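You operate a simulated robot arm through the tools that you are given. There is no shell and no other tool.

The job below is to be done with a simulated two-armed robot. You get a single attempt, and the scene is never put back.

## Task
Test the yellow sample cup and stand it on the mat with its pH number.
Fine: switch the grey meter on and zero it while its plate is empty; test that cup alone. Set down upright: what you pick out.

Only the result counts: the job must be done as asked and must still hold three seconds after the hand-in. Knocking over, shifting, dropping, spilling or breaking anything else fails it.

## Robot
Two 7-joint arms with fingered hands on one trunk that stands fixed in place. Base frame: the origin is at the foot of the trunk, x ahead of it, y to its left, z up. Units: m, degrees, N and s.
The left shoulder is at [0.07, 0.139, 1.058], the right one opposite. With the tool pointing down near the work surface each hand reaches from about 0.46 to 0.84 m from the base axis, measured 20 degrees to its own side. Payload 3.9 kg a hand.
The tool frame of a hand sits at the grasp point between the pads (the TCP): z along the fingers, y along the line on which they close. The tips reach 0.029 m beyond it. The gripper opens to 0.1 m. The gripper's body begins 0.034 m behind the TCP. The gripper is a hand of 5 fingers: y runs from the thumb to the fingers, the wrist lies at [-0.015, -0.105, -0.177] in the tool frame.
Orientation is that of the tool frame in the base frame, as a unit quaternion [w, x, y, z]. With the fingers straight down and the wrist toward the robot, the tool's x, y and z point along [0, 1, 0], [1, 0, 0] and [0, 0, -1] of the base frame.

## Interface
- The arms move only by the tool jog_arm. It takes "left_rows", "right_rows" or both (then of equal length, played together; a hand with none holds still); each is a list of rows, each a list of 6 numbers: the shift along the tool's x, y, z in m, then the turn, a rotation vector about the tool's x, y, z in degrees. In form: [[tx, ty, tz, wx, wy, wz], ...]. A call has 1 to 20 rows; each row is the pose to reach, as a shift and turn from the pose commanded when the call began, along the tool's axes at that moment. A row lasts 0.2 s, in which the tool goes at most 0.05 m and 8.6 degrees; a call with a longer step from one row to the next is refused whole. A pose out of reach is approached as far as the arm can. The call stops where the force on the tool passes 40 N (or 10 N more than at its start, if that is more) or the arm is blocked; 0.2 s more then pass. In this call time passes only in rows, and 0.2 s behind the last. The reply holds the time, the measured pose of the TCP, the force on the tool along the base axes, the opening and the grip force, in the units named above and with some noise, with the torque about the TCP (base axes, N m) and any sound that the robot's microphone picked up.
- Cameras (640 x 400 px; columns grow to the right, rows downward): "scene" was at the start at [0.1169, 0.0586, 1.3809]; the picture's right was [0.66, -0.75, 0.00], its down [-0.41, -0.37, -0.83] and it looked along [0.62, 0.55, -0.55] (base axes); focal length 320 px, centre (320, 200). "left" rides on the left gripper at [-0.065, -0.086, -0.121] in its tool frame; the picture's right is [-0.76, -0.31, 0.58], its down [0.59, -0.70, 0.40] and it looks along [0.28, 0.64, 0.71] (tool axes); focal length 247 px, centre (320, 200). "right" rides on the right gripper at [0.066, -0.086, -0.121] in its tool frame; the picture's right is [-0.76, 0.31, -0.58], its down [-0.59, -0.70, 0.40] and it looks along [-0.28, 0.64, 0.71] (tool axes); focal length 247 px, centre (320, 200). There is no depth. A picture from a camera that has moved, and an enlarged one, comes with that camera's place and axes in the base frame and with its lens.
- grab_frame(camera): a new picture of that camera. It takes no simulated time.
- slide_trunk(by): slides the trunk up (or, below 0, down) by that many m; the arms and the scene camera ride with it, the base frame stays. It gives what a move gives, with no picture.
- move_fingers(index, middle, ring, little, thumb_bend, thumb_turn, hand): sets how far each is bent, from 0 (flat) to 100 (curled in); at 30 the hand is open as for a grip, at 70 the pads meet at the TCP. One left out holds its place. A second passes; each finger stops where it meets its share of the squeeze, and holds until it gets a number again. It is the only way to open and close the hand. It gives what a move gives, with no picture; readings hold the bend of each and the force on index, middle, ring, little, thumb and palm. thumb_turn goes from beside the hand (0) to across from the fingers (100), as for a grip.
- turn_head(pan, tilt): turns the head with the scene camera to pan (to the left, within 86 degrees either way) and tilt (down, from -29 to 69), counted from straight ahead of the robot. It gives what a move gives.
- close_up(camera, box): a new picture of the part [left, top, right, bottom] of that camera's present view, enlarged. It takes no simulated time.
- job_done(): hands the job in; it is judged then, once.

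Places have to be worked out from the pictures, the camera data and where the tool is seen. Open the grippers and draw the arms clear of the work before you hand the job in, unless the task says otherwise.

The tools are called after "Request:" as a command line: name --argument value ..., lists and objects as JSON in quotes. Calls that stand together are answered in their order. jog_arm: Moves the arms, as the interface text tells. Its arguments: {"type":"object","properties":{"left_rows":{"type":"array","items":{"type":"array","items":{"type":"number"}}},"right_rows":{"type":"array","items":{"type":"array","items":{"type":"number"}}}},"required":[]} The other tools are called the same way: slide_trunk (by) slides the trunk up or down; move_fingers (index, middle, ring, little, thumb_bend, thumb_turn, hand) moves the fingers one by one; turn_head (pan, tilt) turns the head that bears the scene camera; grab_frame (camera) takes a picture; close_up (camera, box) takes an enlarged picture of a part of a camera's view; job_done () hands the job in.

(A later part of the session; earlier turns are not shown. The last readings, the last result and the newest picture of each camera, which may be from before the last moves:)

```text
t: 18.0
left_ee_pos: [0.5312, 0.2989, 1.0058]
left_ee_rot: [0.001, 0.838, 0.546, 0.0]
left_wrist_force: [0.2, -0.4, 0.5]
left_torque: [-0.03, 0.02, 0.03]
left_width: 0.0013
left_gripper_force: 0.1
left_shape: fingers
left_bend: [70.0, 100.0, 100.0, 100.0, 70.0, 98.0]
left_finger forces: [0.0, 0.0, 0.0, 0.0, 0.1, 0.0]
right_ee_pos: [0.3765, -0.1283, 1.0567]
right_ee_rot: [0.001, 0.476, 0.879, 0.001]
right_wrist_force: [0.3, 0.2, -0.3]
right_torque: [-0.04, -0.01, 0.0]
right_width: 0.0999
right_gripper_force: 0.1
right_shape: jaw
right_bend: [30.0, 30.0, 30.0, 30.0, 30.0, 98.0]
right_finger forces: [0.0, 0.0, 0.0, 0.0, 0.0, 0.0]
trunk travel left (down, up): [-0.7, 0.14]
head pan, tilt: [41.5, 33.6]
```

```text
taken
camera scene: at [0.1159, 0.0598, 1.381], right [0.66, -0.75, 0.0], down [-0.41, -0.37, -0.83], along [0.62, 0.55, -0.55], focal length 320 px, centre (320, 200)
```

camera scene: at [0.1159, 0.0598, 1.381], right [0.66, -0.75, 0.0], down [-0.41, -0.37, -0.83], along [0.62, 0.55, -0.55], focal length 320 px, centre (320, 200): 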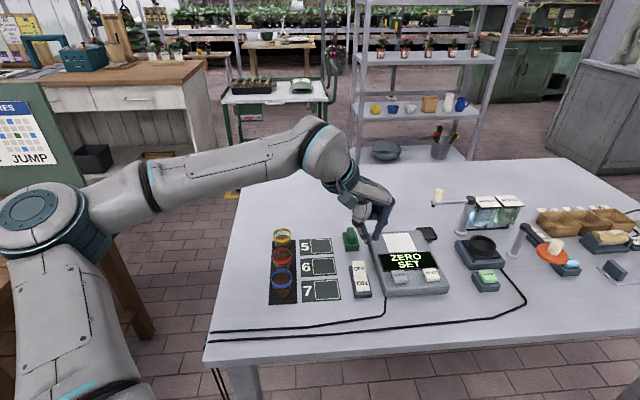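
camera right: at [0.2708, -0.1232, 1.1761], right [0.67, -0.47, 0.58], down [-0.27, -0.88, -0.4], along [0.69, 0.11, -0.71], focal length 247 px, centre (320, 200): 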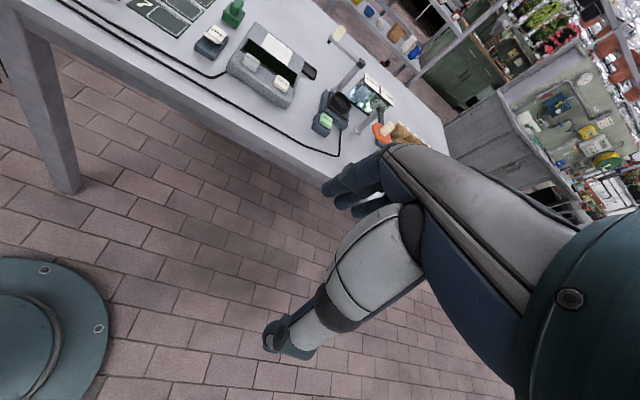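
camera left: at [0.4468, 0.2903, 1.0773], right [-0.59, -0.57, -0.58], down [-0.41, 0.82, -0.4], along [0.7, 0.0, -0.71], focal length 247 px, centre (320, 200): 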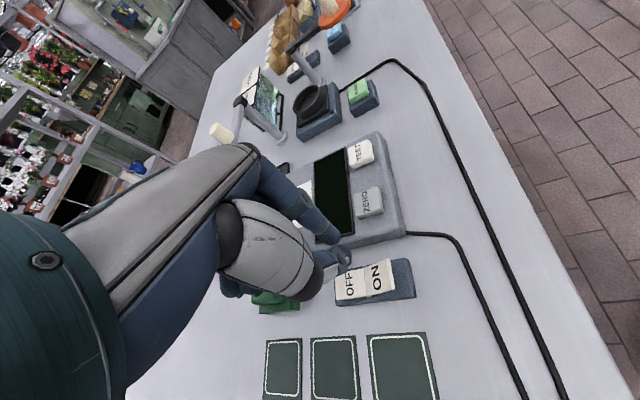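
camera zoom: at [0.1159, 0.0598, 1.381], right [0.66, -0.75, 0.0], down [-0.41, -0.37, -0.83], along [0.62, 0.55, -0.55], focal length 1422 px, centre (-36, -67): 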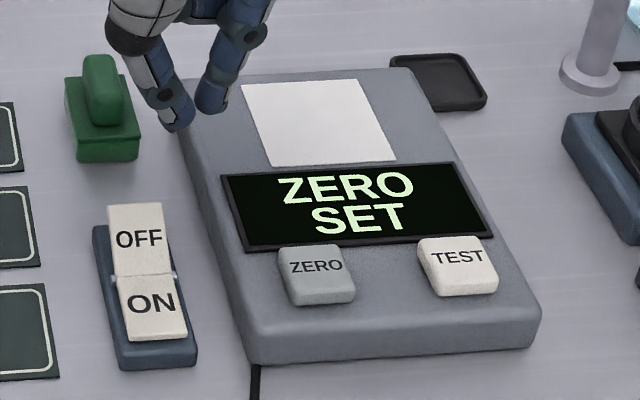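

The display reads "ZERO SET". Next I open the hand for a grip and travel at height to above the yellow cup, keeping yaw about −24° so the thumb stays away from the red cup.

Request:
move_fingers --hand "left" --index 30 --middle 30 --ring 30 --little 30 --thumb_bend 30

Request:
jog_arm --left_rows '[[0.0366, -0.0166, 0.0, 0, 0, 0], [0.0732, -0.0332, 0.0, 0, 0, 0], [0.1098, -0.0498, 0.0, 0, 0, 0], [0.1464, -0.0664, 0.0, 0, 0, 0], [0.183, -0.083, 0.0, 0, 0, 0], [0.2196, -0.0996, 0.0, 0, 0, 0]]'

Request:
grab_frame --camera "left"

Request:
grab_frame --camera "scene"

```text
t: 19.0
left_ee_pos: [0.5335, 0.2988, 1.0066]
left_ee_rot: [0.0, 0.838, 0.546, 0.001]
left_wrist_force: [0.4, 0.5, -0.3]
left_torque: [0.04, 0.02, -0.02]
left_width: 0.0983
left_gripper_force: 0.1
left_shape: fingers
left_bend: [30.0, 30.0, 30.0, 30.0, 30.0, 98.0]
left_finger forces: [0.0, 0.0, 0.0, 0.0, 0.1, 0.0]
right_ee_pos: [0.378, -0.1307, 1.0563]
right_ee_rot: [0.001, 0.476, 0.879, 0.001]
right_wrist_force: [0.2, -0.2, 0.4]
right_torque: [0.0, 0.01, 0.03]
right_width: 0.0998
right_gripper_force: 0.0
right_shape: jaw
right_bend: [30.0, 30.0, 30.0, 30.0, 30.0, 98.0]
right_finger forces: [0.1, 0.1, 0.0, 0.1, 0.0, 0.1]
trunk travel left (down, up): [-0.7, 0.14]
head pan, tilt: [41.5, 33.6]
```

```text
t: 20.4
left_ee_pos: [0.5314, 0.5423, 1.0055]
left_ee_rot: [-0.001, 0.838, 0.546, 0.0]
left_wrist_force: [0.2, -1.2, -0.1]
left_torque: [-0.01, 0.0, 0.01]
left_width: 0.0986
left_gripper_force: 0.1
left_shape: fingers
left_bend: [30.0, 30.0, 30.0, 30.0, 30.0, 98.0]
left_finger forces: [0.1, 0.0, 0.0, 0.0, 0.0, 0.0]
right_ee_pos: [0.3788, -0.1297, 1.0557]
right_ee_rot: [0.002, 0.476, 0.879, 0.001]
right_wrist_force: [0.1, 0.0, 0.5]
right_torque: [0.01, -0.03, 0.03]
right_width: 0.0998
right_gripper_force: 0.1
right_shape: jaw
right_bend: [30.0, 30.0, 30.0, 30.0, 30.0, 98.0]
right_finger forces: [0.1, 0.1, 0.1, 0.0, 0.1, 0.1]
trunk travel left (down, up): [-0.7, 0.14]
head pan, tilt: [41.5, 33.6]
```

```text
taken
camera left: at [0.4281, 0.5171, 1.1275], right [-0.59, -0.57, -0.58], down [-0.4, 0.82, -0.4], along [0.7, 0.0, -0.71], focal length 247 px, centre (320, 200)
```

left: 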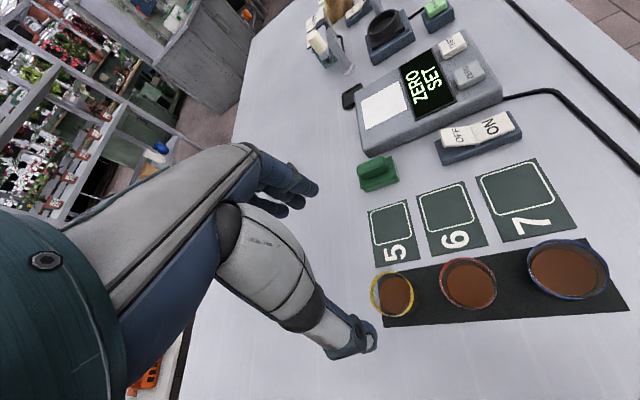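

```text
taken
camera scene: at [0.1172, 0.0594, 1.3808], right [0.66, -0.75, 0.0], down [-0.41, -0.37, -0.83], along [0.62, 0.55, -0.55], focal length 320 px, centre (320, 200)
```

scene: 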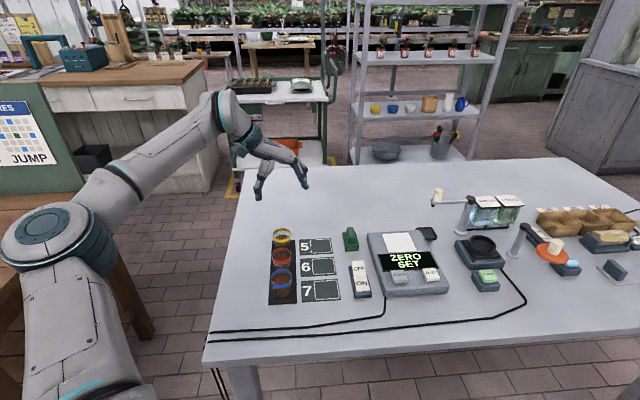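

Reached with no complaint at (0.531, 0.542, 1.005). I zoom in on the yellow cup from both cameras to locate it precisely.

Request:
close_up --camera "left" --box '[340, 240, 480, 340]'

Request:
close_up --camera "scene" --box '[255, 220, 311, 260]'

```text
4.00 times, centred on (410, 290) of left
camera zoom: at [0.4281, 0.5171, 1.1275], right [-0.59, -0.57, -0.58], down [-0.4, 0.82, -0.4], along [0.7, 0.0, -0.71], focal length 988 px, centre (-40, -160)
```

zoom: 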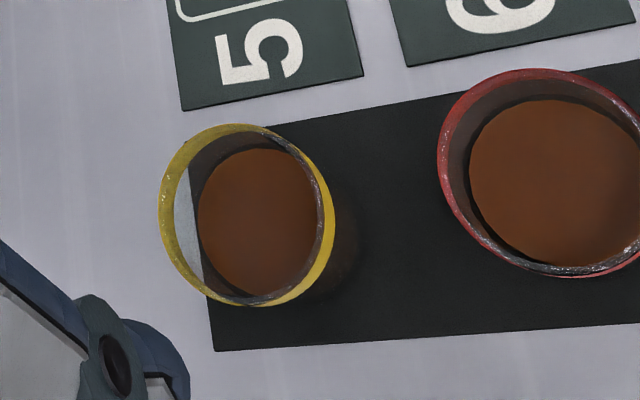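

```text
10.00 times, centred on (283, 240) of scene
camera zoom: at [0.1172, 0.0594, 1.3808], right [0.66, -0.75, 0.0], down [-0.41, -0.37, -0.83], along [0.62, 0.55, -0.55], focal length 3199 px, centre (690, -200)
```

zoom: 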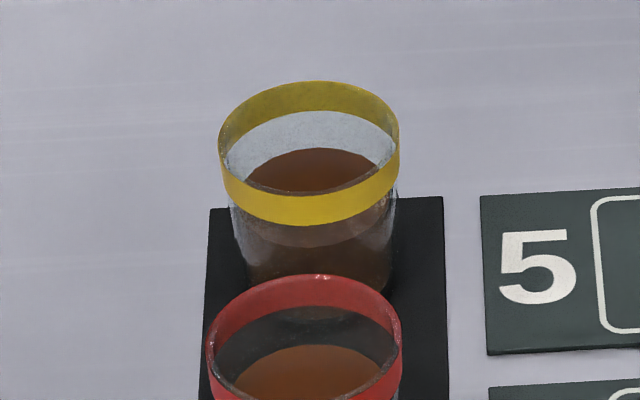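

The yellow cup's rim centre triangulates to (0.528, 0.5545, 0.854) with the table at z ≈ 0.800. I correct laterally and descend to z ≈ 0.90 with the hand open.

Request:
jog_arm --left_rows '[[0.0071, -0.0079, 0.02, 0, 0, 0], [0.0071, -0.0079, 0.045, 0, 0, 0], [0.0071, -0.0079, 0.07, 0, 0, 0], [0.0071, -0.0079, 0.09, 0, 0, 0], [0.0071, -0.0079, 0.1, 0, 0, 0]]'

Request:
grab_frame --camera "left"

Request:
close_up --camera "scene" --box '[230, 170, 350, 260]'

```text
t: 21.6
left_ee_pos: [0.5263, 0.5498, 0.9087]
left_ee_rot: [0.0, 0.838, 0.546, 0.0]
left_wrist_force: [0.6, -0.3, 0.8]
left_torque: [0.02, -0.01, -0.03]
left_width: 0.0981
left_gripper_force: 0.0
left_shape: fingers
left_bend: [30.0, 30.0, 30.0, 30.0, 30.0, 98.0]
left_finger forces: [0.1, 0.1, 0.1, 0.0, 0.1, 0.0]
right_ee_pos: [0.3778, -0.13, 1.057]
right_ee_rot: [0.001, 0.476, 0.879, 0.001]
right_wrist_force: [0.5, -0.5, -0.7]
right_torque: [0.02, 0.02, 0.0]
right_width: 0.0998
right_gripper_force: 0.1
right_shape: jaw
right_bend: [30.0, 30.0, 30.0, 30.0, 30.0, 98.0]
right_finger forces: [0.0, 0.0, 0.0, 0.0, 0.1, 0.0]
trunk travel left (down, up): [-0.7, 0.14]
head pan, tilt: [41.5, 33.6]
```

```text
taken
camera left: at [0.4223, 0.5242, 1.0295], right [-0.59, -0.57, -0.58], down [-0.41, 0.82, -0.4], along [0.7, 0.0, -0.71], focal length 247 px, centre (320, 200)
```

left: 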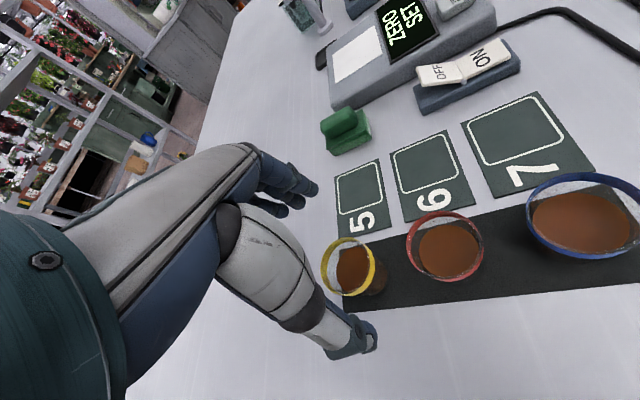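

```text
4.44 times, centred on (290, 215) of scene
camera zoom: at [0.1169, 0.0586, 1.3809], right [0.66, -0.75, 0.0], down [-0.41, -0.37, -0.83], along [0.62, 0.55, -0.55], focal length 1422 px, centre (453, 133)
```

zoom: 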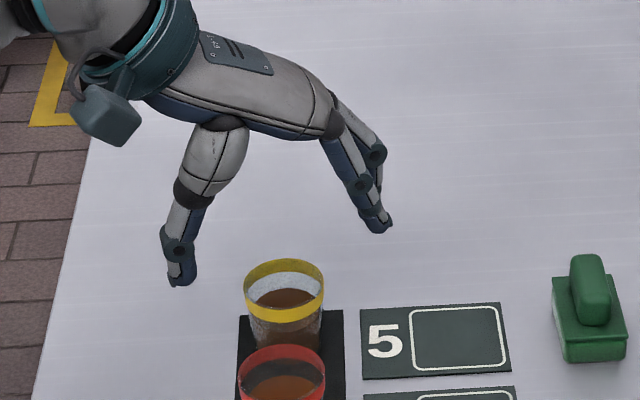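

The cup sits between thumb and fingers as intended, and the estimate is confirmed at (0.527, 0.554). I descend to the grip height (TCP z ≈ 0.842).

Request:
jog_arm --left_rows '[[0.002, 0, 0.02, 0, 0, 0], [0.002, 0, 0.036, 0, 0, 0], [0.002, 0, 0.048, 0, 0, 0], [0.002, 0, 0.058, 0, 0, 0], [0.002, 0, 0.066, 0, 0, 0]]'

Request:
close_up --camera "scene" --box '[230, 190, 350, 280]'

Request:
close_up --camera "left" --box '[220, 140, 460, 340]'

```text
t: 22.8
left_ee_pos: [0.5277, 0.5509, 0.8404]
left_ee_rot: [0.0, 0.838, 0.546, 0.001]
left_wrist_force: [-0.1, -0.2, -0.3]
left_torque: [0.03, 0.0, -0.01]
left_width: 0.0983
left_gripper_force: 0.0
left_shape: fingers
left_bend: [30.0, 30.0, 30.0, 30.0, 30.0, 98.0]
left_finger forces: [0.0, 0.0, 0.0, 0.1, 0.0, 0.1]
right_ee_pos: [0.3781, -0.1295, 1.0567]
right_ee_rot: [0.001, 0.476, 0.879, 0.002]
right_wrist_force: [0.1, -0.9, -0.3]
right_torque: [0.04, 0.01, 0.02]
right_width: 0.0999
right_gripper_force: 0.0
right_shape: jaw
right_bend: [30.0, 30.0, 30.0, 30.0, 30.0, 98.0]
right_finger forces: [0.0, 0.0, 0.1, 0.1, 0.0, 0.0]
trunk travel left (down, up): [-0.7, 0.14]
head pan, tilt: [41.5, 33.6]
```

```text
4.44 times, centred on (290, 235) of scene
camera zoom: at [0.117, 0.0587, 1.3809], right [0.66, -0.75, 0.0], down [-0.41, -0.37, -0.83], along [0.62, 0.55, -0.55], focal length 1422 px, centre (453, 44)
```

zoom: 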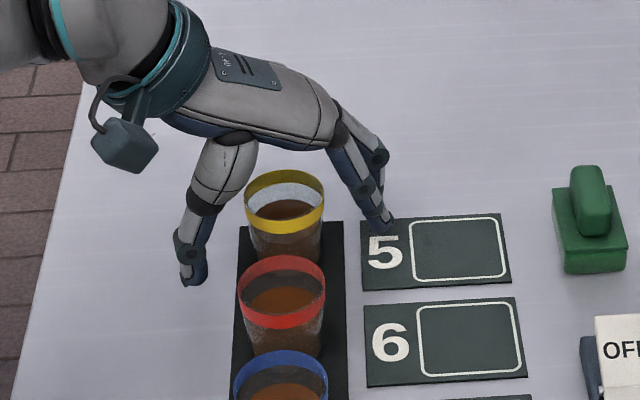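

```text
2.00 times, centred on (340, 240) of left
camera zoom: at [0.4234, 0.5261, 0.9619], right [-0.59, -0.57, -0.58], down [-0.41, 0.82, -0.4], along [0.7, 0.0, -0.71], focal length 494 px, centre (280, 120)
```

zoom: 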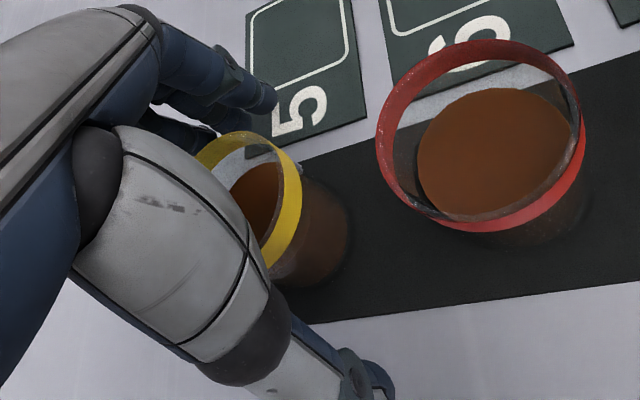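

The cup is centred between the thumb and the index/middle fingers. I close those three in part first (ring and little stay open), then check.

Request:
move_fingers --hand "left" --index 49 --middle 49 --thumb_bend 49

Request:
close_up --camera "scene" --box '[230, 190, 350, 280]'

Request:
close_up --camera "left" --box '[220, 140, 460, 340]'

```text
t: 23.8
left_ee_pos: [0.5287, 0.5504, 0.84]
left_ee_rot: [0.001, 0.838, 0.546, 0.0]
left_wrist_force: [0.6, -0.5, 0.3]
left_torque: [-0.01, 0.02, 0.0]
left_width: 0.0531
left_gripper_force: 0.0
left_shape: fingers
left_bend: [49.0, 49.0, 30.0, 30.0, 49.0, 98.0]
left_finger forces: [0.0, 0.0, 0.1, 0.0, 0.0, 0.0]
right_ee_pos: [0.3785, -0.1306, 1.0564]
right_ee_rot: [0.001, 0.476, 0.879, 0.001]
right_wrist_force: [-0.3, -0.1, 0.0]
right_torque: [-0.05, 0.03, 0.01]
right_width: 0.1
right_gripper_force: 0.1
right_shape: jaw
right_bend: [30.0, 30.0, 30.0, 30.0, 30.0, 98.0]
right_finger forces: [0.0, 0.0, 0.0, 0.0, 0.0, 0.0]
trunk travel left (down, up): [-0.7, 0.14]
head pan, tilt: [41.5, 33.6]
```

```text
4.44 times, centred on (290, 235) of scene
camera zoom: at [0.1169, 0.0586, 1.3809], right [0.66, -0.75, 0.0], down [-0.41, -0.37, -0.83], along [0.62, 0.55, -0.55], focal length 1422 px, centre (453, 44)
```

zoom: 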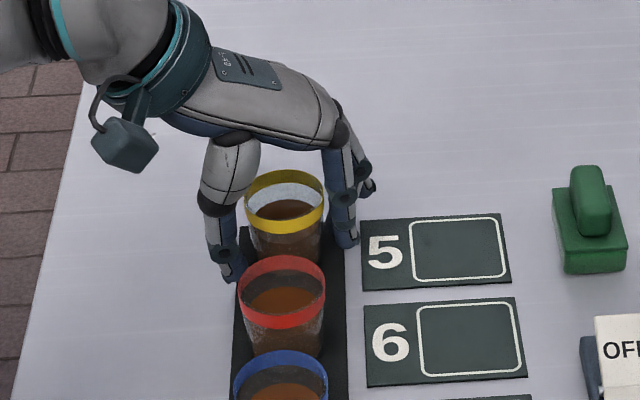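

```text
2.00 times, centred on (340, 240) of left
camera zoom: at [0.4234, 0.526, 0.9623], right [-0.59, -0.57, -0.58], down [-0.4, 0.82, -0.4], along [0.7, 0.0, -0.71], focal length 494 px, centre (280, 120)
```

zoom: 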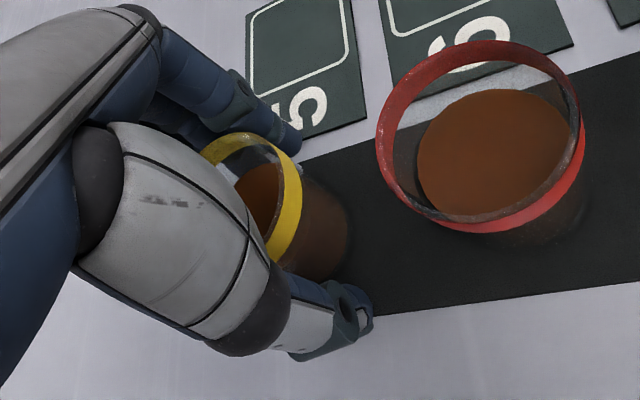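

No contact yet, cup undisturbed and well centred between the tips. I close further to grip it.

Request:
move_fingers --hand "left" --index 56 --middle 56 --thumb_bend 56

Request:
close_up --camera "scene" --box '[230, 190, 350, 280]'

```text
t: 24.8
left_ee_pos: [0.5283, 0.5514, 0.8409]
left_ee_rot: [0.0, 0.838, 0.546, 0.0]
left_wrist_force: [-0.2, -0.2, -0.3]
left_torque: [-0.01, 0.0, 0.0]
left_width: 0.0369
left_gripper_force: 0.6
left_shape: fingers
left_bend: [56.0, 55.0, 30.0, 30.0, 55.0, 98.0]
left_finger forces: [0.2, 0.7, 0.0, 0.0, 0.7, 0.1]
right_ee_pos: [0.3786, -0.1321, 1.0567]
right_ee_rot: [0.001, 0.476, 0.88, 0.002]
right_wrist_force: [0.0, 0.4, 0.0]
right_torque: [0.0, 0.0, 0.02]
right_width: 0.0999
right_gripper_force: 0.1
right_shape: jaw
right_bend: [30.0, 30.0, 30.0, 30.0, 30.0, 98.0]
right_finger forces: [0.0, 0.0, 0.0, 0.0, 0.1, 0.0]
trunk travel left (down, up): [-0.7, 0.14]
head pan, tilt: [41.5, 33.6]
```

```text
4.44 times, centred on (290, 235) of scene
camera zoom: at [0.117, 0.0586, 1.3809], right [0.66, -0.75, 0.0], down [-0.41, -0.37, -0.83], along [0.62, 0.55, -0.55], focal length 1422 px, centre (453, 44)
```

zoom: 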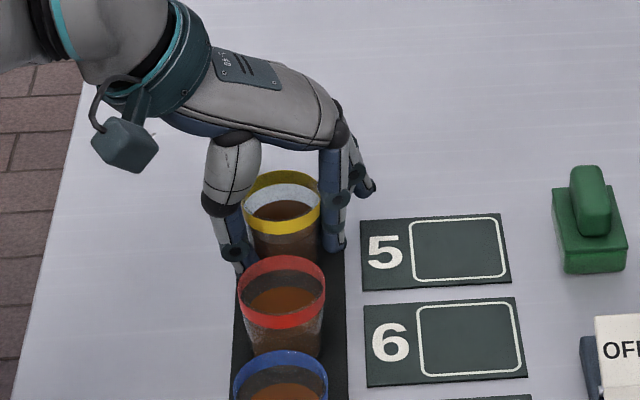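

Light contact by thumb, middle and index. I tighten to a firm grip.

Request:
move_fingers --hand "left" --index 62 --middle 62 --thumb_bend 62

Request:
close_up --camera "scene" --box '[230, 190, 350, 280]'

Request:
close_up --camera "left" --box '[220, 140, 460, 340]'

```text
t: 25.8
left_ee_pos: [0.5276, 0.5509, 0.8396]
left_ee_rot: [0.001, 0.837, 0.546, 0.0]
left_wrist_force: [1.4, 0.2, 0.9]
left_torque: [0.03, -0.02, -0.04]
left_width: 0.0333
left_gripper_force: 5.6
left_shape: fingers
left_bend: [59.0, 58.0, 30.0, 30.0, 57.0, 97.0]
left_finger forces: [2.4, 3.4, 0.0, 0.0, 4.8, 0.0]
right_ee_pos: [0.3787, -0.1297, 1.0575]
right_ee_rot: [0.001, 0.477, 0.879, 0.002]
right_wrist_force: [-0.8, -0.4, 0.1]
right_torque: [-0.01, 0.04, 0.03]
right_width: 0.0996
right_gripper_force: 0.1
right_shape: jaw
right_bend: [30.0, 30.0, 30.0, 30.0, 30.0, 98.0]
right_finger forces: [0.1, 0.0, 0.0, 0.0, 0.1, 0.0]
trunk travel left (down, up): [-0.7, 0.14]
head pan, tilt: [41.5, 33.6]
```

```text
4.44 times, centred on (290, 235) of scene
camera zoom: at [0.117, 0.0584, 1.3809], right [0.66, -0.75, 0.0], down [-0.41, -0.37, -0.83], along [0.62, 0.55, -0.55], focal length 1422 px, centre (453, 44)
```

zoom: 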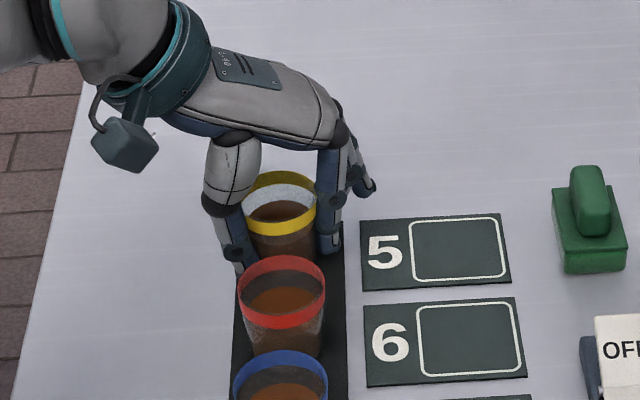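

```text
2.00 times, centred on (340, 240) of left
camera zoom: at [0.4235, 0.5258, 0.9624], right [-0.59, -0.57, -0.58], down [-0.4, 0.82, -0.4], along [0.7, 0.0, -0.71], focal length 494 px, centre (280, 120)
```

zoom: 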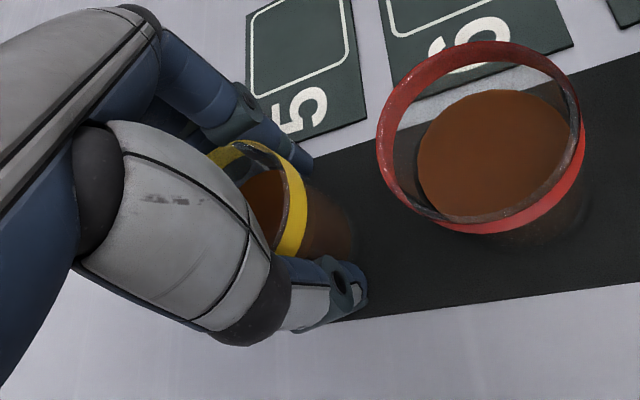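

The grip holds: index 2.4 N, middle 3.4 N, thumb 4.8 N, cup upright. I lift it gently by a small amount and check.

Request:
jog_arm --left_rows '[[0, 0, -0.004, 0, 0, 0], [0, 0, -0.01, 0, 0, 0], [0, 0, -0.018, 0, 0, 0], [0, 0, -0.026, 0, 0, 0], [0, 0, -0.032, 0, 0, 0]]'

Request:
close_up --camera "scene" --box '[230, 180, 350, 270]'

Request:
close_up --camera "left" --box '[220, 140, 460, 340]'

```text
t: 27.0
left_ee_pos: [0.5276, 0.5505, 0.8732]
left_ee_rot: [0.0, 0.838, 0.546, 0.0]
left_wrist_force: [-0.5, 0.0, -0.5]
left_torque: [-0.01, 0.02, 0.0]
left_width: 0.033
left_gripper_force: 5.2
left_shape: fingers
left_bend: [59.0, 58.0, 30.0, 30.0, 57.0, 97.0]
left_finger forces: [2.0, 3.0, 0.1, 0.0, 5.1, 0.0]
right_ee_pos: [0.3771, -0.1297, 1.0558]
right_ee_rot: [0.001, 0.476, 0.879, 0.002]
right_wrist_force: [0.1, 0.2, 0.8]
right_torque: [-0.02, 0.01, 0.0]
right_width: 0.0998
right_gripper_force: 0.0
right_shape: jaw
right_bend: [30.0, 30.0, 30.0, 30.0, 30.0, 98.0]
right_finger forces: [0.0, 0.1, 0.0, 0.0, 0.0, 0.0]
trunk travel left (down, up): [-0.7, 0.14]
head pan, tilt: [41.5, 33.6]
```

```text
4.44 times, centred on (290, 225) of scene
camera zoom: at [0.1168, 0.0586, 1.3809], right [0.66, -0.75, 0.0], down [-0.41, -0.37, -0.83], along [0.62, 0.55, -0.55], focal length 1422 px, centre (453, 89)
```

zoom: 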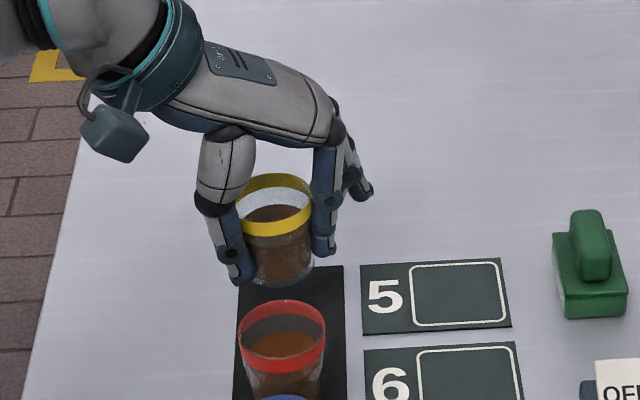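

```text
2.00 times, centred on (340, 240) of left
camera zoom: at [0.4223, 0.5256, 0.9951], right [-0.59, -0.57, -0.58], down [-0.41, 0.82, -0.4], along [0.7, 0.0, -0.71], focal length 494 px, centre (280, 120)
```

zoom: 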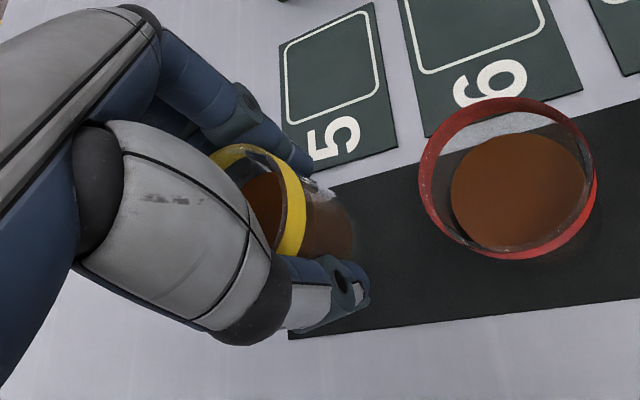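

The cup is lifted. I check for tilt in an enlarged view.

Request:
close_up --camera "scene" --box '[262, 205, 312, 250]'

Request:
close_up --camera "left" --box '[300, 190, 400, 290]'

```text
8.89 times, centred on (287, 228) of scene
camera zoom: at [0.1168, 0.0586, 1.3809], right [0.66, -0.75, 0.0], down [-0.41, -0.37, -0.83], along [0.62, 0.55, -0.55], focal length 2843 px, centre (613, -44)
```

zoom: 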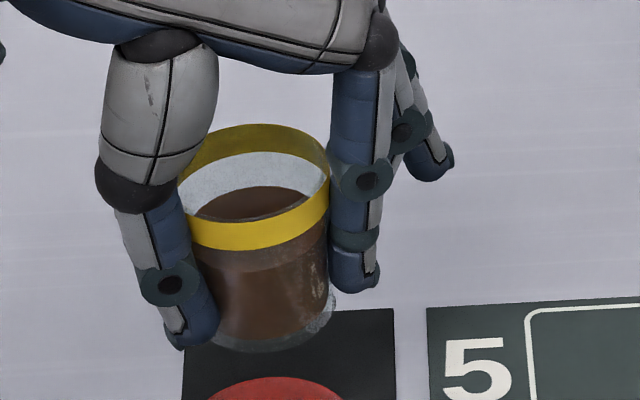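

```text
4.00 times, centred on (350, 240) of left
camera zoom: at [0.4223, 0.5256, 0.9951], right [-0.59, -0.57, -0.58], down [-0.41, 0.82, -0.4], along [0.7, 0.0, -0.71], focal length 988 px, centre (200, 40)
```

zoom: 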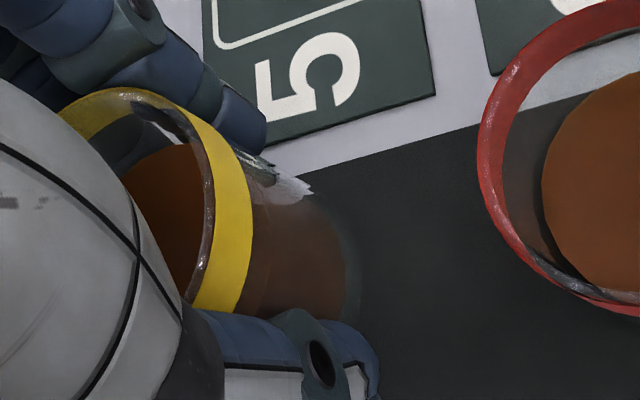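

The cup hangs nearly upright (a few degrees of lean at most). I lift to z ≈ 0.97 and carry it half way toward the meter plate at (0.725, 0.322), staying above the green brush and the stand arm.

Request:
jog_arm --left_rows '[[0, 0, -0.01, 0, 0, 0], [0, 0, -0.025, 0, 0, 0], [0, 0, -0.045, 0, 0, 0], [0, 0, -0.065, 0, 0, 0], [0, 0, -0.085, 0, 0, 0], [0, 0, -0.1, 0, 0, 0], [-0.005, 0.01, -0.105, 0, 0, 0], [-0.014, 0.029, -0.105, 0, 0, 0], [-0.023, 0.047, -0.105, 0, 0, 0], [-0.032, 0.066, -0.105, 0, 0, 0], [-0.041, 0.085, -0.105, 0, 0, 0], [-0.05, 0.103, -0.105, 0, 0, 0], [-0.059, 0.122, -0.105, 0, 0, 0], [-0.065, 0.134, -0.105, 0, 0, 0]]'

Request:
grab_frame --camera "scene"

Request:
grab_frame --camera "left"

```text
t: 30.0
left_ee_pos: [0.6252, 0.4368, 0.9775]
left_ee_rot: [0.0, 0.837, 0.547, 0.0]
left_wrist_force: [-0.3, 0.9, 0.2]
left_torque: [-0.01, 0.02, 0.02]
left_width: 0.0328
left_gripper_force: 5.0
left_shape: fingers
left_bend: [60.0, 58.0, 30.0, 30.0, 57.0, 97.0]
left_finger forces: [2.0, 3.1, 0.1, 0.0, 5.0, 0.1]
right_ee_pos: [0.3792, -0.1309, 1.0565]
right_ee_rot: [0.001, 0.476, 0.879, 0.002]
right_wrist_force: [0.1, 0.7, -0.1]
right_torque: [-0.01, -0.02, -0.01]
right_width: 0.0998
right_gripper_force: 0.1
right_shape: jaw
right_bend: [30.0, 30.0, 30.0, 30.0, 30.0, 98.0]
right_finger forces: [0.1, 0.1, 0.1, 0.0, 0.0, 0.1]
trunk travel left (down, up): [-0.7, 0.14]
head pan, tilt: [41.5, 33.6]
```

```text
taken
camera scene: at [0.1173, 0.0585, 1.3809], right [0.66, -0.75, 0.0], down [-0.41, -0.37, -0.83], along [0.62, 0.55, -0.55], focal length 320 px, centre (320, 200)
```

scene: 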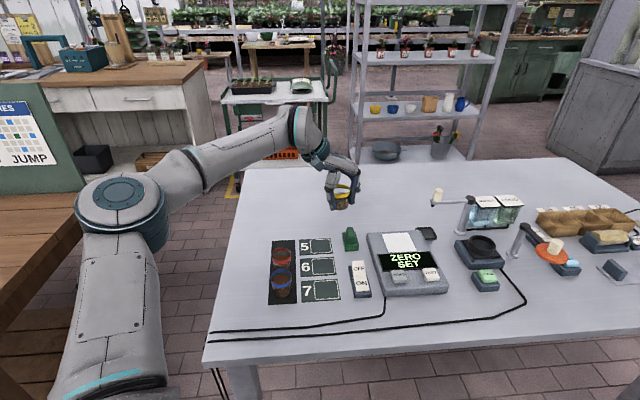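

```text
taken
camera left: at [0.5201, 0.411, 1.1001], right [-0.59, -0.57, -0.58], down [-0.4, 0.82, -0.4], along [0.7, 0.0, -0.71], focal length 247 px, centre (320, 200)
```

left: 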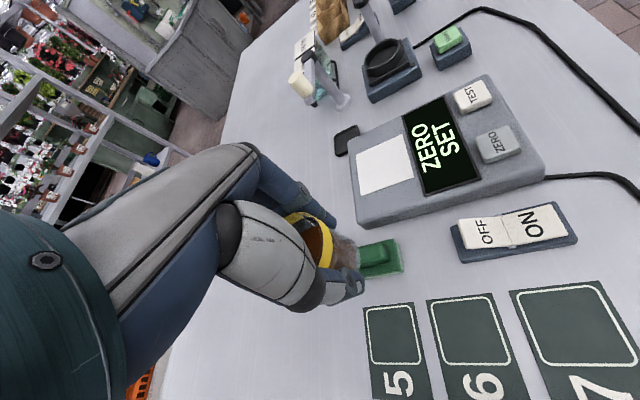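

The stand's cap triangulates to (0.839, 0.292, 0.93), clear of my planned hand position; the plate centre is (0.726, 0.3225). I carry the cup the rest of the way at this height.

Request:
jog_arm --left_rows '[[-0.005, 0.01, 0, 0, 0, 0], [-0.014, 0.0285, 0, 0, 0, 0], [-0.0235, 0.0475, 0, 0, 0, 0], [-0.033, 0.0665, 0, 0, 0, 0], [-0.0425, 0.0855, 0, 0, 0, 0], [-0.052, 0.105, 0, 0, 0, 0], [-0.061, 0.124, 0, 0, 0, 0], [-0.0664, 0.1347, 0, 0, 0, 0]]'

Request:
close_up --camera "scene" --box '[340, 170, 480, 275]'

Request:
grab_frame --camera "left"

```text
t: 31.8
left_ee_pos: [0.7182, 0.3226, 0.9778]
left_ee_rot: [0.0, 0.838, 0.546, 0.0]
left_wrist_force: [0.3, -0.5, 0.1]
left_torque: [0.02, 0.0, 0.04]
left_width: 0.0327
left_gripper_force: 5.1
left_shape: fingers
left_bend: [60.0, 58.0, 30.0, 30.0, 57.0, 97.0]
left_finger forces: [2.0, 3.1, 0.0, 0.0, 4.9, 0.1]
right_ee_pos: [0.3785, -0.1308, 1.0566]
right_ee_rot: [0.001, 0.476, 0.879, 0.001]
right_wrist_force: [-0.1, -0.3, -0.2]
right_torque: [0.0, 0.01, 0.01]
right_width: 0.1
right_gripper_force: 0.1
right_shape: jaw
right_bend: [30.0, 30.0, 30.0, 30.0, 30.0, 98.0]
right_finger forces: [0.0, 0.0, 0.0, 0.0, 0.1, 0.1]
trunk travel left (down, up): [-0.7, 0.14]
head pan, tilt: [41.5, 33.6]
```

```text
3.81 times, centred on (410, 222) of scene
camera zoom: at [0.1171, 0.0585, 1.3809], right [0.66, -0.75, 0.0], down [-0.41, -0.37, -0.83], along [0.62, 0.55, -0.55], focal length 1219 px, centre (-23, 114)
```

zoom: 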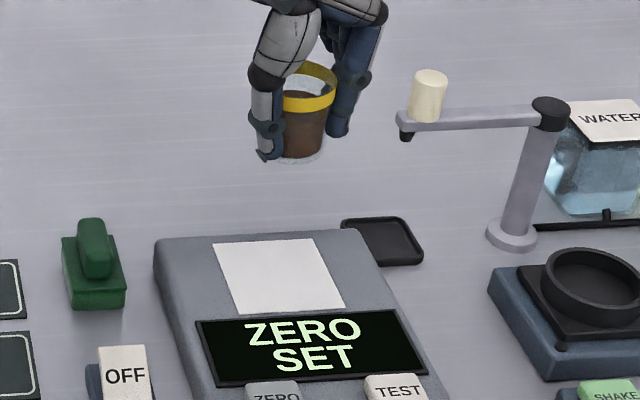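

```text
taken
camera left: at [0.6143, 0.2962, 1.0999], right [-0.59, -0.57, -0.58], down [-0.41, 0.82, -0.4], along [0.7, 0.0, -0.71], focal length 247 px, centre (320, 200)
```

left: 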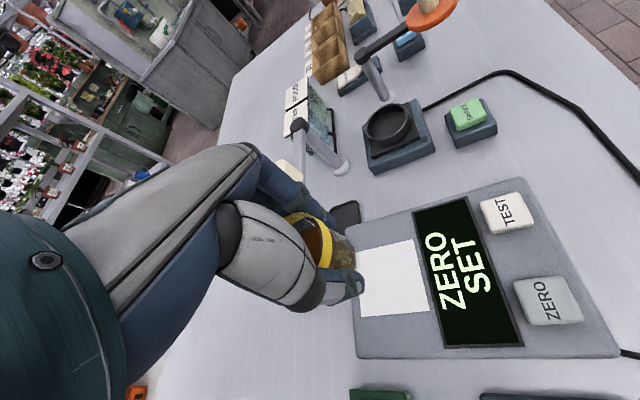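

The cup hangs straight over the plate, bottom centre ≈ (0.718, 0.320). I descend with a small forward correction to ~1.5 cm above the plate.

Request:
jog_arm --left_rows '[[0, 0.004, 0.01, 0, 0, 0], [0, 0.004, 0.028, 0, 0, 0], [0, 0.004, 0.048, 0, 0, 0], [0, 0.004, 0.066, 0, 0, 0], [0, 0.004, 0.08, 0, 0, 0], [0, 0.004, 0.09, 0, 0, 0], [0, 0.004, 0.096, 0, 0, 0]]'

Request:
close_up --camera "scene" --box '[360, 190, 460, 265]'

Request:
close_up --camera "left" --box '[260, 140, 460, 300]'

```text
t: 33.4
left_ee_pos: [0.7209, 0.3199, 0.8819]
left_ee_rot: [0.0, 0.838, 0.546, 0.0]
left_wrist_force: [-0.1, 0.2, -0.8]
left_torque: [0.01, -0.01, -0.02]
left_width: 0.0325
left_gripper_force: 5.4
left_shape: fingers
left_bend: [60.0, 58.0, 30.0, 30.0, 57.0, 97.0]
left_finger forces: [2.0, 3.1, 0.0, 0.0, 4.8, 0.0]
right_ee_pos: [0.3783, -0.1301, 1.0572]
right_ee_rot: [0.001, 0.476, 0.879, 0.001]
right_wrist_force: [-0.3, -0.1, 0.2]
right_torque: [0.01, 0.02, 0.0]
right_width: 0.0999
right_gripper_force: 0.1
right_shape: jaw
right_bend: [30.0, 30.0, 30.0, 30.0, 30.0, 98.0]
right_finger forces: [0.1, 0.0, 0.0, 0.0, 0.0, 0.0]
trunk travel left (down, up): [-0.7, 0.14]
head pan, tilt: [41.5, 33.6]
```

```text
5.33 times, centred on (410, 228) of scene
camera zoom: at [0.117, 0.0588, 1.3809], right [0.66, -0.75, 0.0], down [-0.41, -0.37, -0.83], along [0.62, 0.55, -0.55], focal length 1706 px, centre (-160, 53)
```

zoom: 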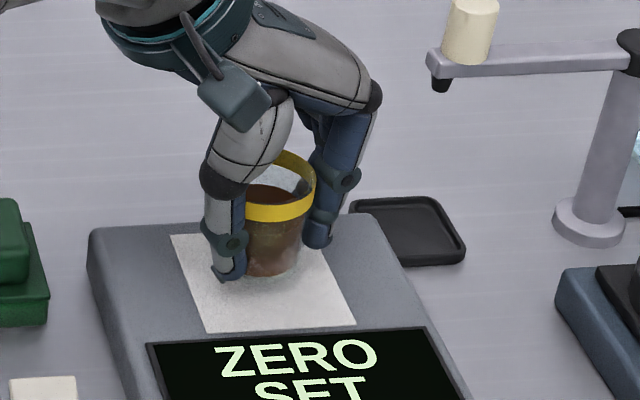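

```text
2.50 times, centred on (360, 220) of left
camera zoom: at [0.618, 0.2953, 1.0043], right [-0.59, -0.57, -0.58], down [-0.4, 0.82, -0.4], along [0.7, 0.0, -0.71], focal length 617 px, centre (220, 150)
```

zoom: 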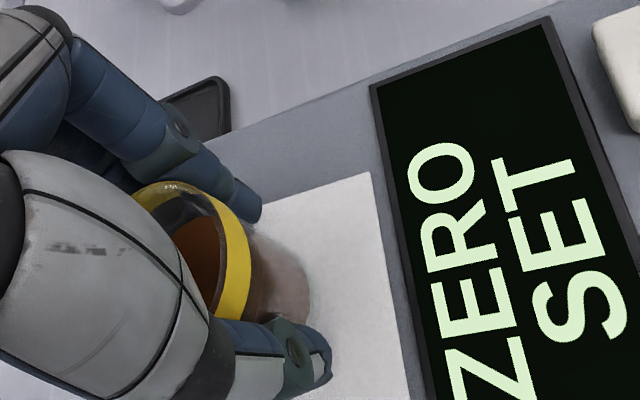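

The cup will land close to the plate's centre. I lower in small steps, watching the vertical force for contact.

Request:
jog_arm --left_rows '[[0, 0, 0.003, 0, 0, 0], [0, 0, 0.006, 0, 0, 0], [0, 0, 0.009, 0, 0, 0], [0, 0, 0.011, 0, 0, 0]]'

Request:
close_up --camera "scene" --box '[370, 205, 430, 250]'

Request:
close_up --camera "left" --box '[300, 180, 400, 280]'

```text
t: 34.4
left_ee_pos: [0.7221, 0.3205, 0.8721]
left_ee_rot: [0.0, 0.837, 0.547, 0.0]
left_wrist_force: [0.3, -0.2, -0.6]
left_torque: [-0.03, 0.01, 0.0]
left_width: 0.0327
left_gripper_force: 5.4
left_shape: fingers
left_bend: [60.0, 58.0, 30.0, 30.0, 57.0, 97.0]
left_finger forces: [2.0, 3.0, 0.1, 0.1, 5.0, 0.0]
right_ee_pos: [0.3784, -0.1299, 1.057]
right_ee_rot: [0.001, 0.477, 0.879, 0.001]
right_wrist_force: [0.6, 0.6, 0.0]
right_torque: [-0.01, -0.01, 0.01]
right_width: 0.1
right_gripper_force: 0.0
right_shape: jaw
right_bend: [30.0, 30.0, 30.0, 30.0, 30.0, 98.0]
right_finger forces: [0.0, 0.0, 0.1, 0.1, 0.0, 0.1]
trunk travel left (down, up): [-0.7, 0.14]
head pan, tilt: [41.5, 33.6]
```

```text
8.89 times, centred on (400, 228) of scene
camera zoom: at [0.1171, 0.0587, 1.3809], right [0.66, -0.75, 0.0], down [-0.41, -0.37, -0.83], along [0.62, 0.55, -0.55], focal length 2843 px, centre (-391, -44)
```

zoom: 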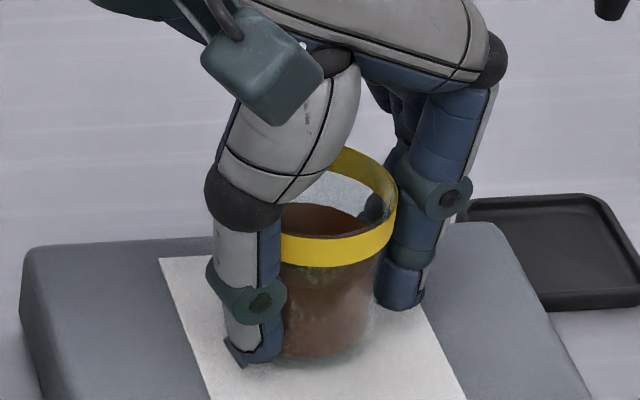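

```text
4.00 times, centred on (350, 230) of left
camera zoom: at [0.6191, 0.2952, 0.9928], right [-0.59, -0.57, -0.58], down [-0.4, 0.82, -0.4], along [0.7, 0.0, -0.71], focal length 988 px, centre (200, 80)
```

zoom: 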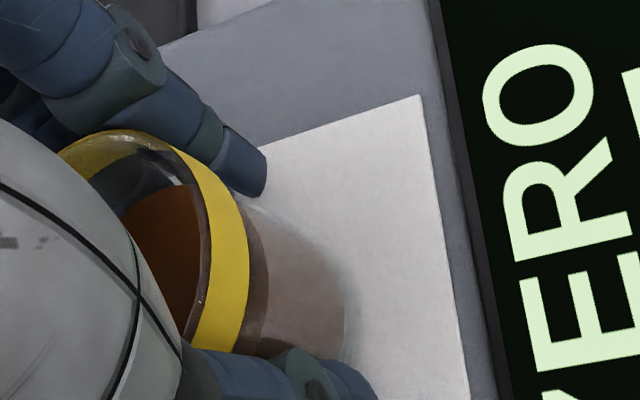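

No contact yet (vertical force still within noise). I keep lowering in 1–2 mm steps.

Request:
jog_arm --left_rows '[[0, 0, 0.0015, 0, 0, 0], [0, 0, 0.003, 0, 0, 0], [0, 0, 0.004, 0, 0, 0]]'

Request:
close_up --camera "scene" --box '[370, 205, 430, 250]'

```text
t: 35.2
left_ee_pos: [0.7232, 0.3193, 0.8685]
left_ee_rot: [0.002, 0.837, 0.547, 0.0]
left_wrist_force: [1.5, -0.1, 5.7]
left_torque: [0.05, 0.02, 0.0]
left_width: 0.0325
left_gripper_force: 6.1
left_shape: fingers
left_bend: [59.0, 58.0, 30.0, 30.0, 58.0, 97.0]
left_finger forces: [3.1, 3.8, 0.1, 0.0, 5.1, 0.0]
right_ee_pos: [0.3778, -0.1312, 1.0571]
right_ee_rot: [0.001, 0.477, 0.879, 0.001]
right_wrist_force: [0.6, 0.3, 0.0]
right_torque: [0.04, 0.01, 0.0]
right_width: 0.0999
right_gripper_force: 0.1
right_shape: jaw
right_bend: [30.0, 30.0, 30.0, 30.0, 30.0, 98.0]
right_finger forces: [0.1, 0.0, 0.0, 0.0, 0.0, 0.1]
trunk travel left (down, up): [-0.7, 0.14]
head pan, tilt: [41.5, 33.6]
```

```text
8.89 times, centred on (400, 228) of scene
camera zoom: at [0.1162, 0.0581, 1.3811], right [0.66, -0.75, 0.0], down [-0.41, -0.37, -0.83], along [0.62, 0.55, -0.55], focal length 2843 px, centre (-391, -44)
```

zoom: 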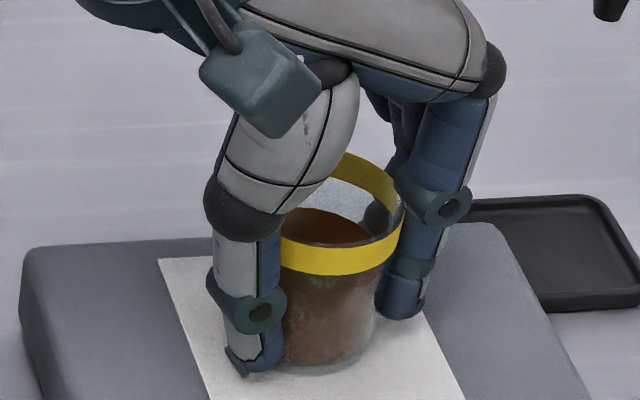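

Contact: Fz rose to 5.7 N and the cup bottom sits on the plate. I relieve the press by about 1.5 mm before releasing.

Request:
jog_arm --left_rows '[[0, 0, -0.0012, 0, 0, 0], [0, 0, -0.002, 0, 0, 0]]'

Request:
close_up --camera "scene" --box '[370, 205, 430, 250]'

```text
t: 35.8
left_ee_pos: [0.7222, 0.3208, 0.8698]
left_ee_rot: [0.001, 0.838, 0.546, -0.001]
left_wrist_force: [-0.1, -0.3, 1.2]
left_torque: [0.08, 0.01, 0.02]
left_width: 0.0327
left_gripper_force: 5.2
left_shape: fingers
left_bend: [59.0, 58.0, 30.0, 30.0, 58.0, 97.0]
left_finger forces: [2.5, 3.4, 0.0, 0.0, 5.3, 0.1]
right_ee_pos: [0.3783, -0.1302, 1.0562]
right_ee_rot: [0.001, 0.476, 0.88, 0.001]
right_wrist_force: [-0.1, 0.6, 0.0]
right_torque: [0.03, 0.03, 0.0]
right_width: 0.1
right_gripper_force: 0.1
right_shape: jaw
right_bend: [30.0, 30.0, 30.0, 30.0, 30.0, 98.0]
right_finger forces: [0.1, 0.1, 0.0, 0.0, 0.0, 0.0]
trunk travel left (down, up): [-0.7, 0.14]
head pan, tilt: [41.5, 33.6]
```

```text
8.89 times, centred on (400, 228) of scene
camera zoom: at [0.1165, 0.0585, 1.3809], right [0.66, -0.75, 0.0], down [-0.41, -0.37, -0.83], along [0.62, 0.55, -0.55], focal length 2843 px, centre (-391, -44)
```

zoom: 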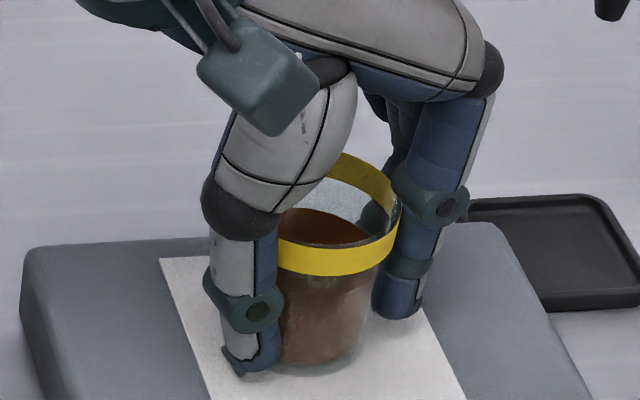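

Load is nearly relieved (1.2 N). I open the fingers in two gentle stages.

Request:
move_fingers --hand "left" --index 54 --middle 54 --thumb_bend 54

Request:
move_fingers --hand "left" --index 45 --middle 45 --thumb_bend 42

Request:
close_up --camera "scene" --box '[360, 195, 440, 255]'

Request:
close_up --camera "left" --box '[260, 140, 460, 300]'

```text
t: 36.8
left_ee_pos: [0.723, 0.3188, 0.8684]
left_ee_rot: [0.0, 0.838, 0.546, 0.0]
left_wrist_force: [-0.6, 0.3, -0.1]
left_torque: [-0.03, -0.01, -0.02]
left_width: 0.0399
left_gripper_force: 0.6
left_shape: fingers
left_bend: [54.0, 54.0, 30.0, 30.0, 54.0, 97.0]
left_finger forces: [0.0, 0.0, 0.1, 0.1, 0.1, 0.1]
right_ee_pos: [0.378, -0.1299, 1.0566]
right_ee_rot: [0.001, 0.477, 0.879, 0.001]
right_wrist_force: [-0.3, -0.4, 0.6]
right_torque: [-0.02, -0.02, 0.01]
right_width: 0.0999
right_gripper_force: 0.0
right_shape: jaw
right_bend: [30.0, 30.0, 30.0, 30.0, 30.0, 98.0]
right_finger forces: [0.1, 0.0, 0.0, 0.1, 0.1, 0.1]
trunk travel left (down, up): [-0.7, 0.14]
head pan, tilt: [41.5, 33.6]
```

```text
t: 37.8
left_ee_pos: [0.7223, 0.32, 0.8688]
left_ee_rot: [0.0, 0.838, 0.546, 0.0]
left_wrist_force: [-0.4, -0.5, -0.6]
left_torque: [0.0, 0.0, 0.03]
left_width: 0.0658
left_gripper_force: 0.1
left_shape: fingers
left_bend: [45.0, 45.0, 30.0, 30.0, 42.0, 97.0]
left_finger forces: [0.0, 0.0, 0.0, 0.0, 0.0, 0.0]
right_ee_pos: [0.3778, -0.1305, 1.0565]
right_ee_rot: [0.001, 0.476, 0.879, 0.001]
right_wrist_force: [-0.1, 0.0, 0.4]
right_torque: [-0.02, 0.0, 0.03]
right_width: 0.0998
right_gripper_force: 0.0
right_shape: jaw
right_bend: [30.0, 30.0, 30.0, 30.0, 30.0, 98.0]
right_finger forces: [0.0, 0.1, 0.0, 0.1, 0.0, 0.0]
trunk travel left (down, up): [-0.7, 0.14]
head pan, tilt: [41.5, 33.6]
```

```text
6.67 times, centred on (400, 225) of scene
camera zoom: at [0.1169, 0.0586, 1.3809], right [0.66, -0.75, 0.0], down [-0.41, -0.37, -0.83], along [0.62, 0.55, -0.55], focal length 2133 px, centre (-213, 33)
```

zoom: 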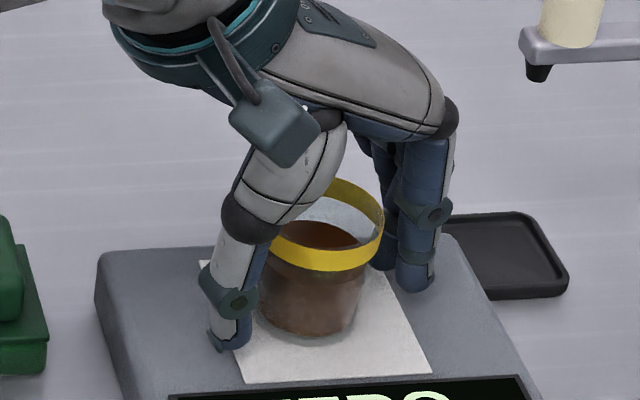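

```text
2.50 times, centred on (360, 220) of left
camera zoom: at [0.6181, 0.295, 0.9908], right [-0.59, -0.57, -0.58], down [-0.4, 0.82, -0.4], along [0.7, 0.0, -0.71], focal length 617 px, centre (220, 150)
```

zoom: 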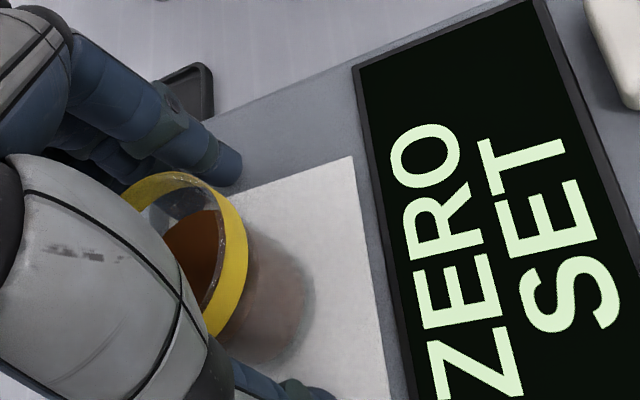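

The cup stands upright on the plate, fully released. I raise the hand straight up clear of it.

Request:
jog_arm --left_rows '[[0, 0, -0.008, 0, 0, 0], [0, 0, -0.024, 0, 0, 0], [0, 0, -0.045, 0, 0, 0], [0, 0, -0.07, 0, 0, 0], [0, 0, -0.095, 0, 0, 0], [0, 0, -0.12, 0, 0, 0]]'

Request:
close_up --camera "scene" --box '[340, 180, 480, 300]'

Request:
grab_frame --camera "left"

```text
t: 39.2
left_ee_pos: [0.7213, 0.3182, 0.9885]
left_ee_rot: [0.0, 0.838, 0.546, 0.0]
left_wrist_force: [0.3, 0.6, 0.7]
left_torque: [-0.03, -0.02, -0.03]
left_width: 0.0658
left_gripper_force: 0.1
left_shape: fingers
left_bend: [45.0, 45.0, 30.0, 30.0, 42.0, 97.0]
left_finger forces: [0.0, 0.0, 0.1, 0.1, 0.0, 0.0]
right_ee_pos: [0.3776, -0.1318, 1.0572]
right_ee_rot: [0.001, 0.477, 0.879, 0.002]
right_wrist_force: [0.0, 0.7, 0.5]
right_torque: [0.01, -0.04, 0.01]
right_width: 0.0999
right_gripper_force: 0.1
right_shape: jaw
right_bend: [30.0, 30.0, 30.0, 30.0, 30.0, 98.0]
right_finger forces: [0.1, 0.1, 0.0, 0.0, 0.0, 0.0]
trunk travel left (down, up): [-0.7, 0.14]
head pan, tilt: [41.5, 33.6]
```

```text
3.33 times, centred on (410, 240) of scene
camera zoom: at [0.1163, 0.0582, 1.381], right [0.66, -0.75, 0.0], down [-0.41, -0.37, -0.83], along [0.62, 0.55, -0.55], focal length 1066 px, centre (20, 67)
```

zoom: 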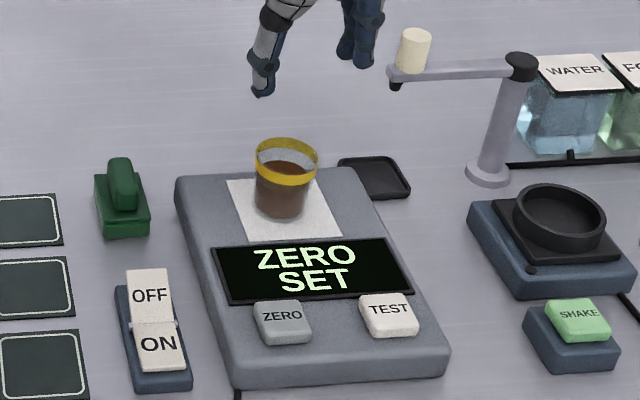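

```text
taken
camera left: at [0.6172, 0.2928, 1.1104], right [-0.59, -0.57, -0.58], down [-0.4, 0.82, -0.4], along [0.7, 0.0, -0.71], focal length 247 px, centre (320, 200)
```

left: 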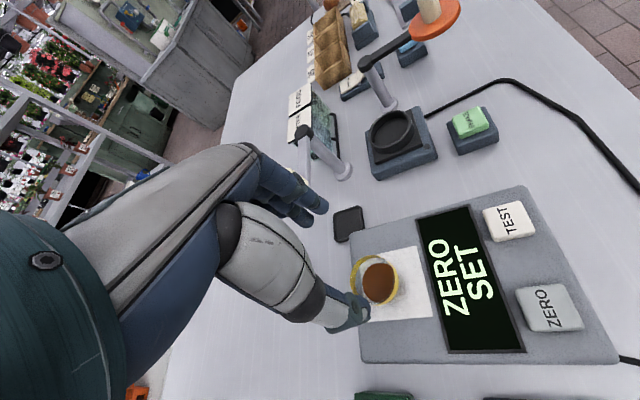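

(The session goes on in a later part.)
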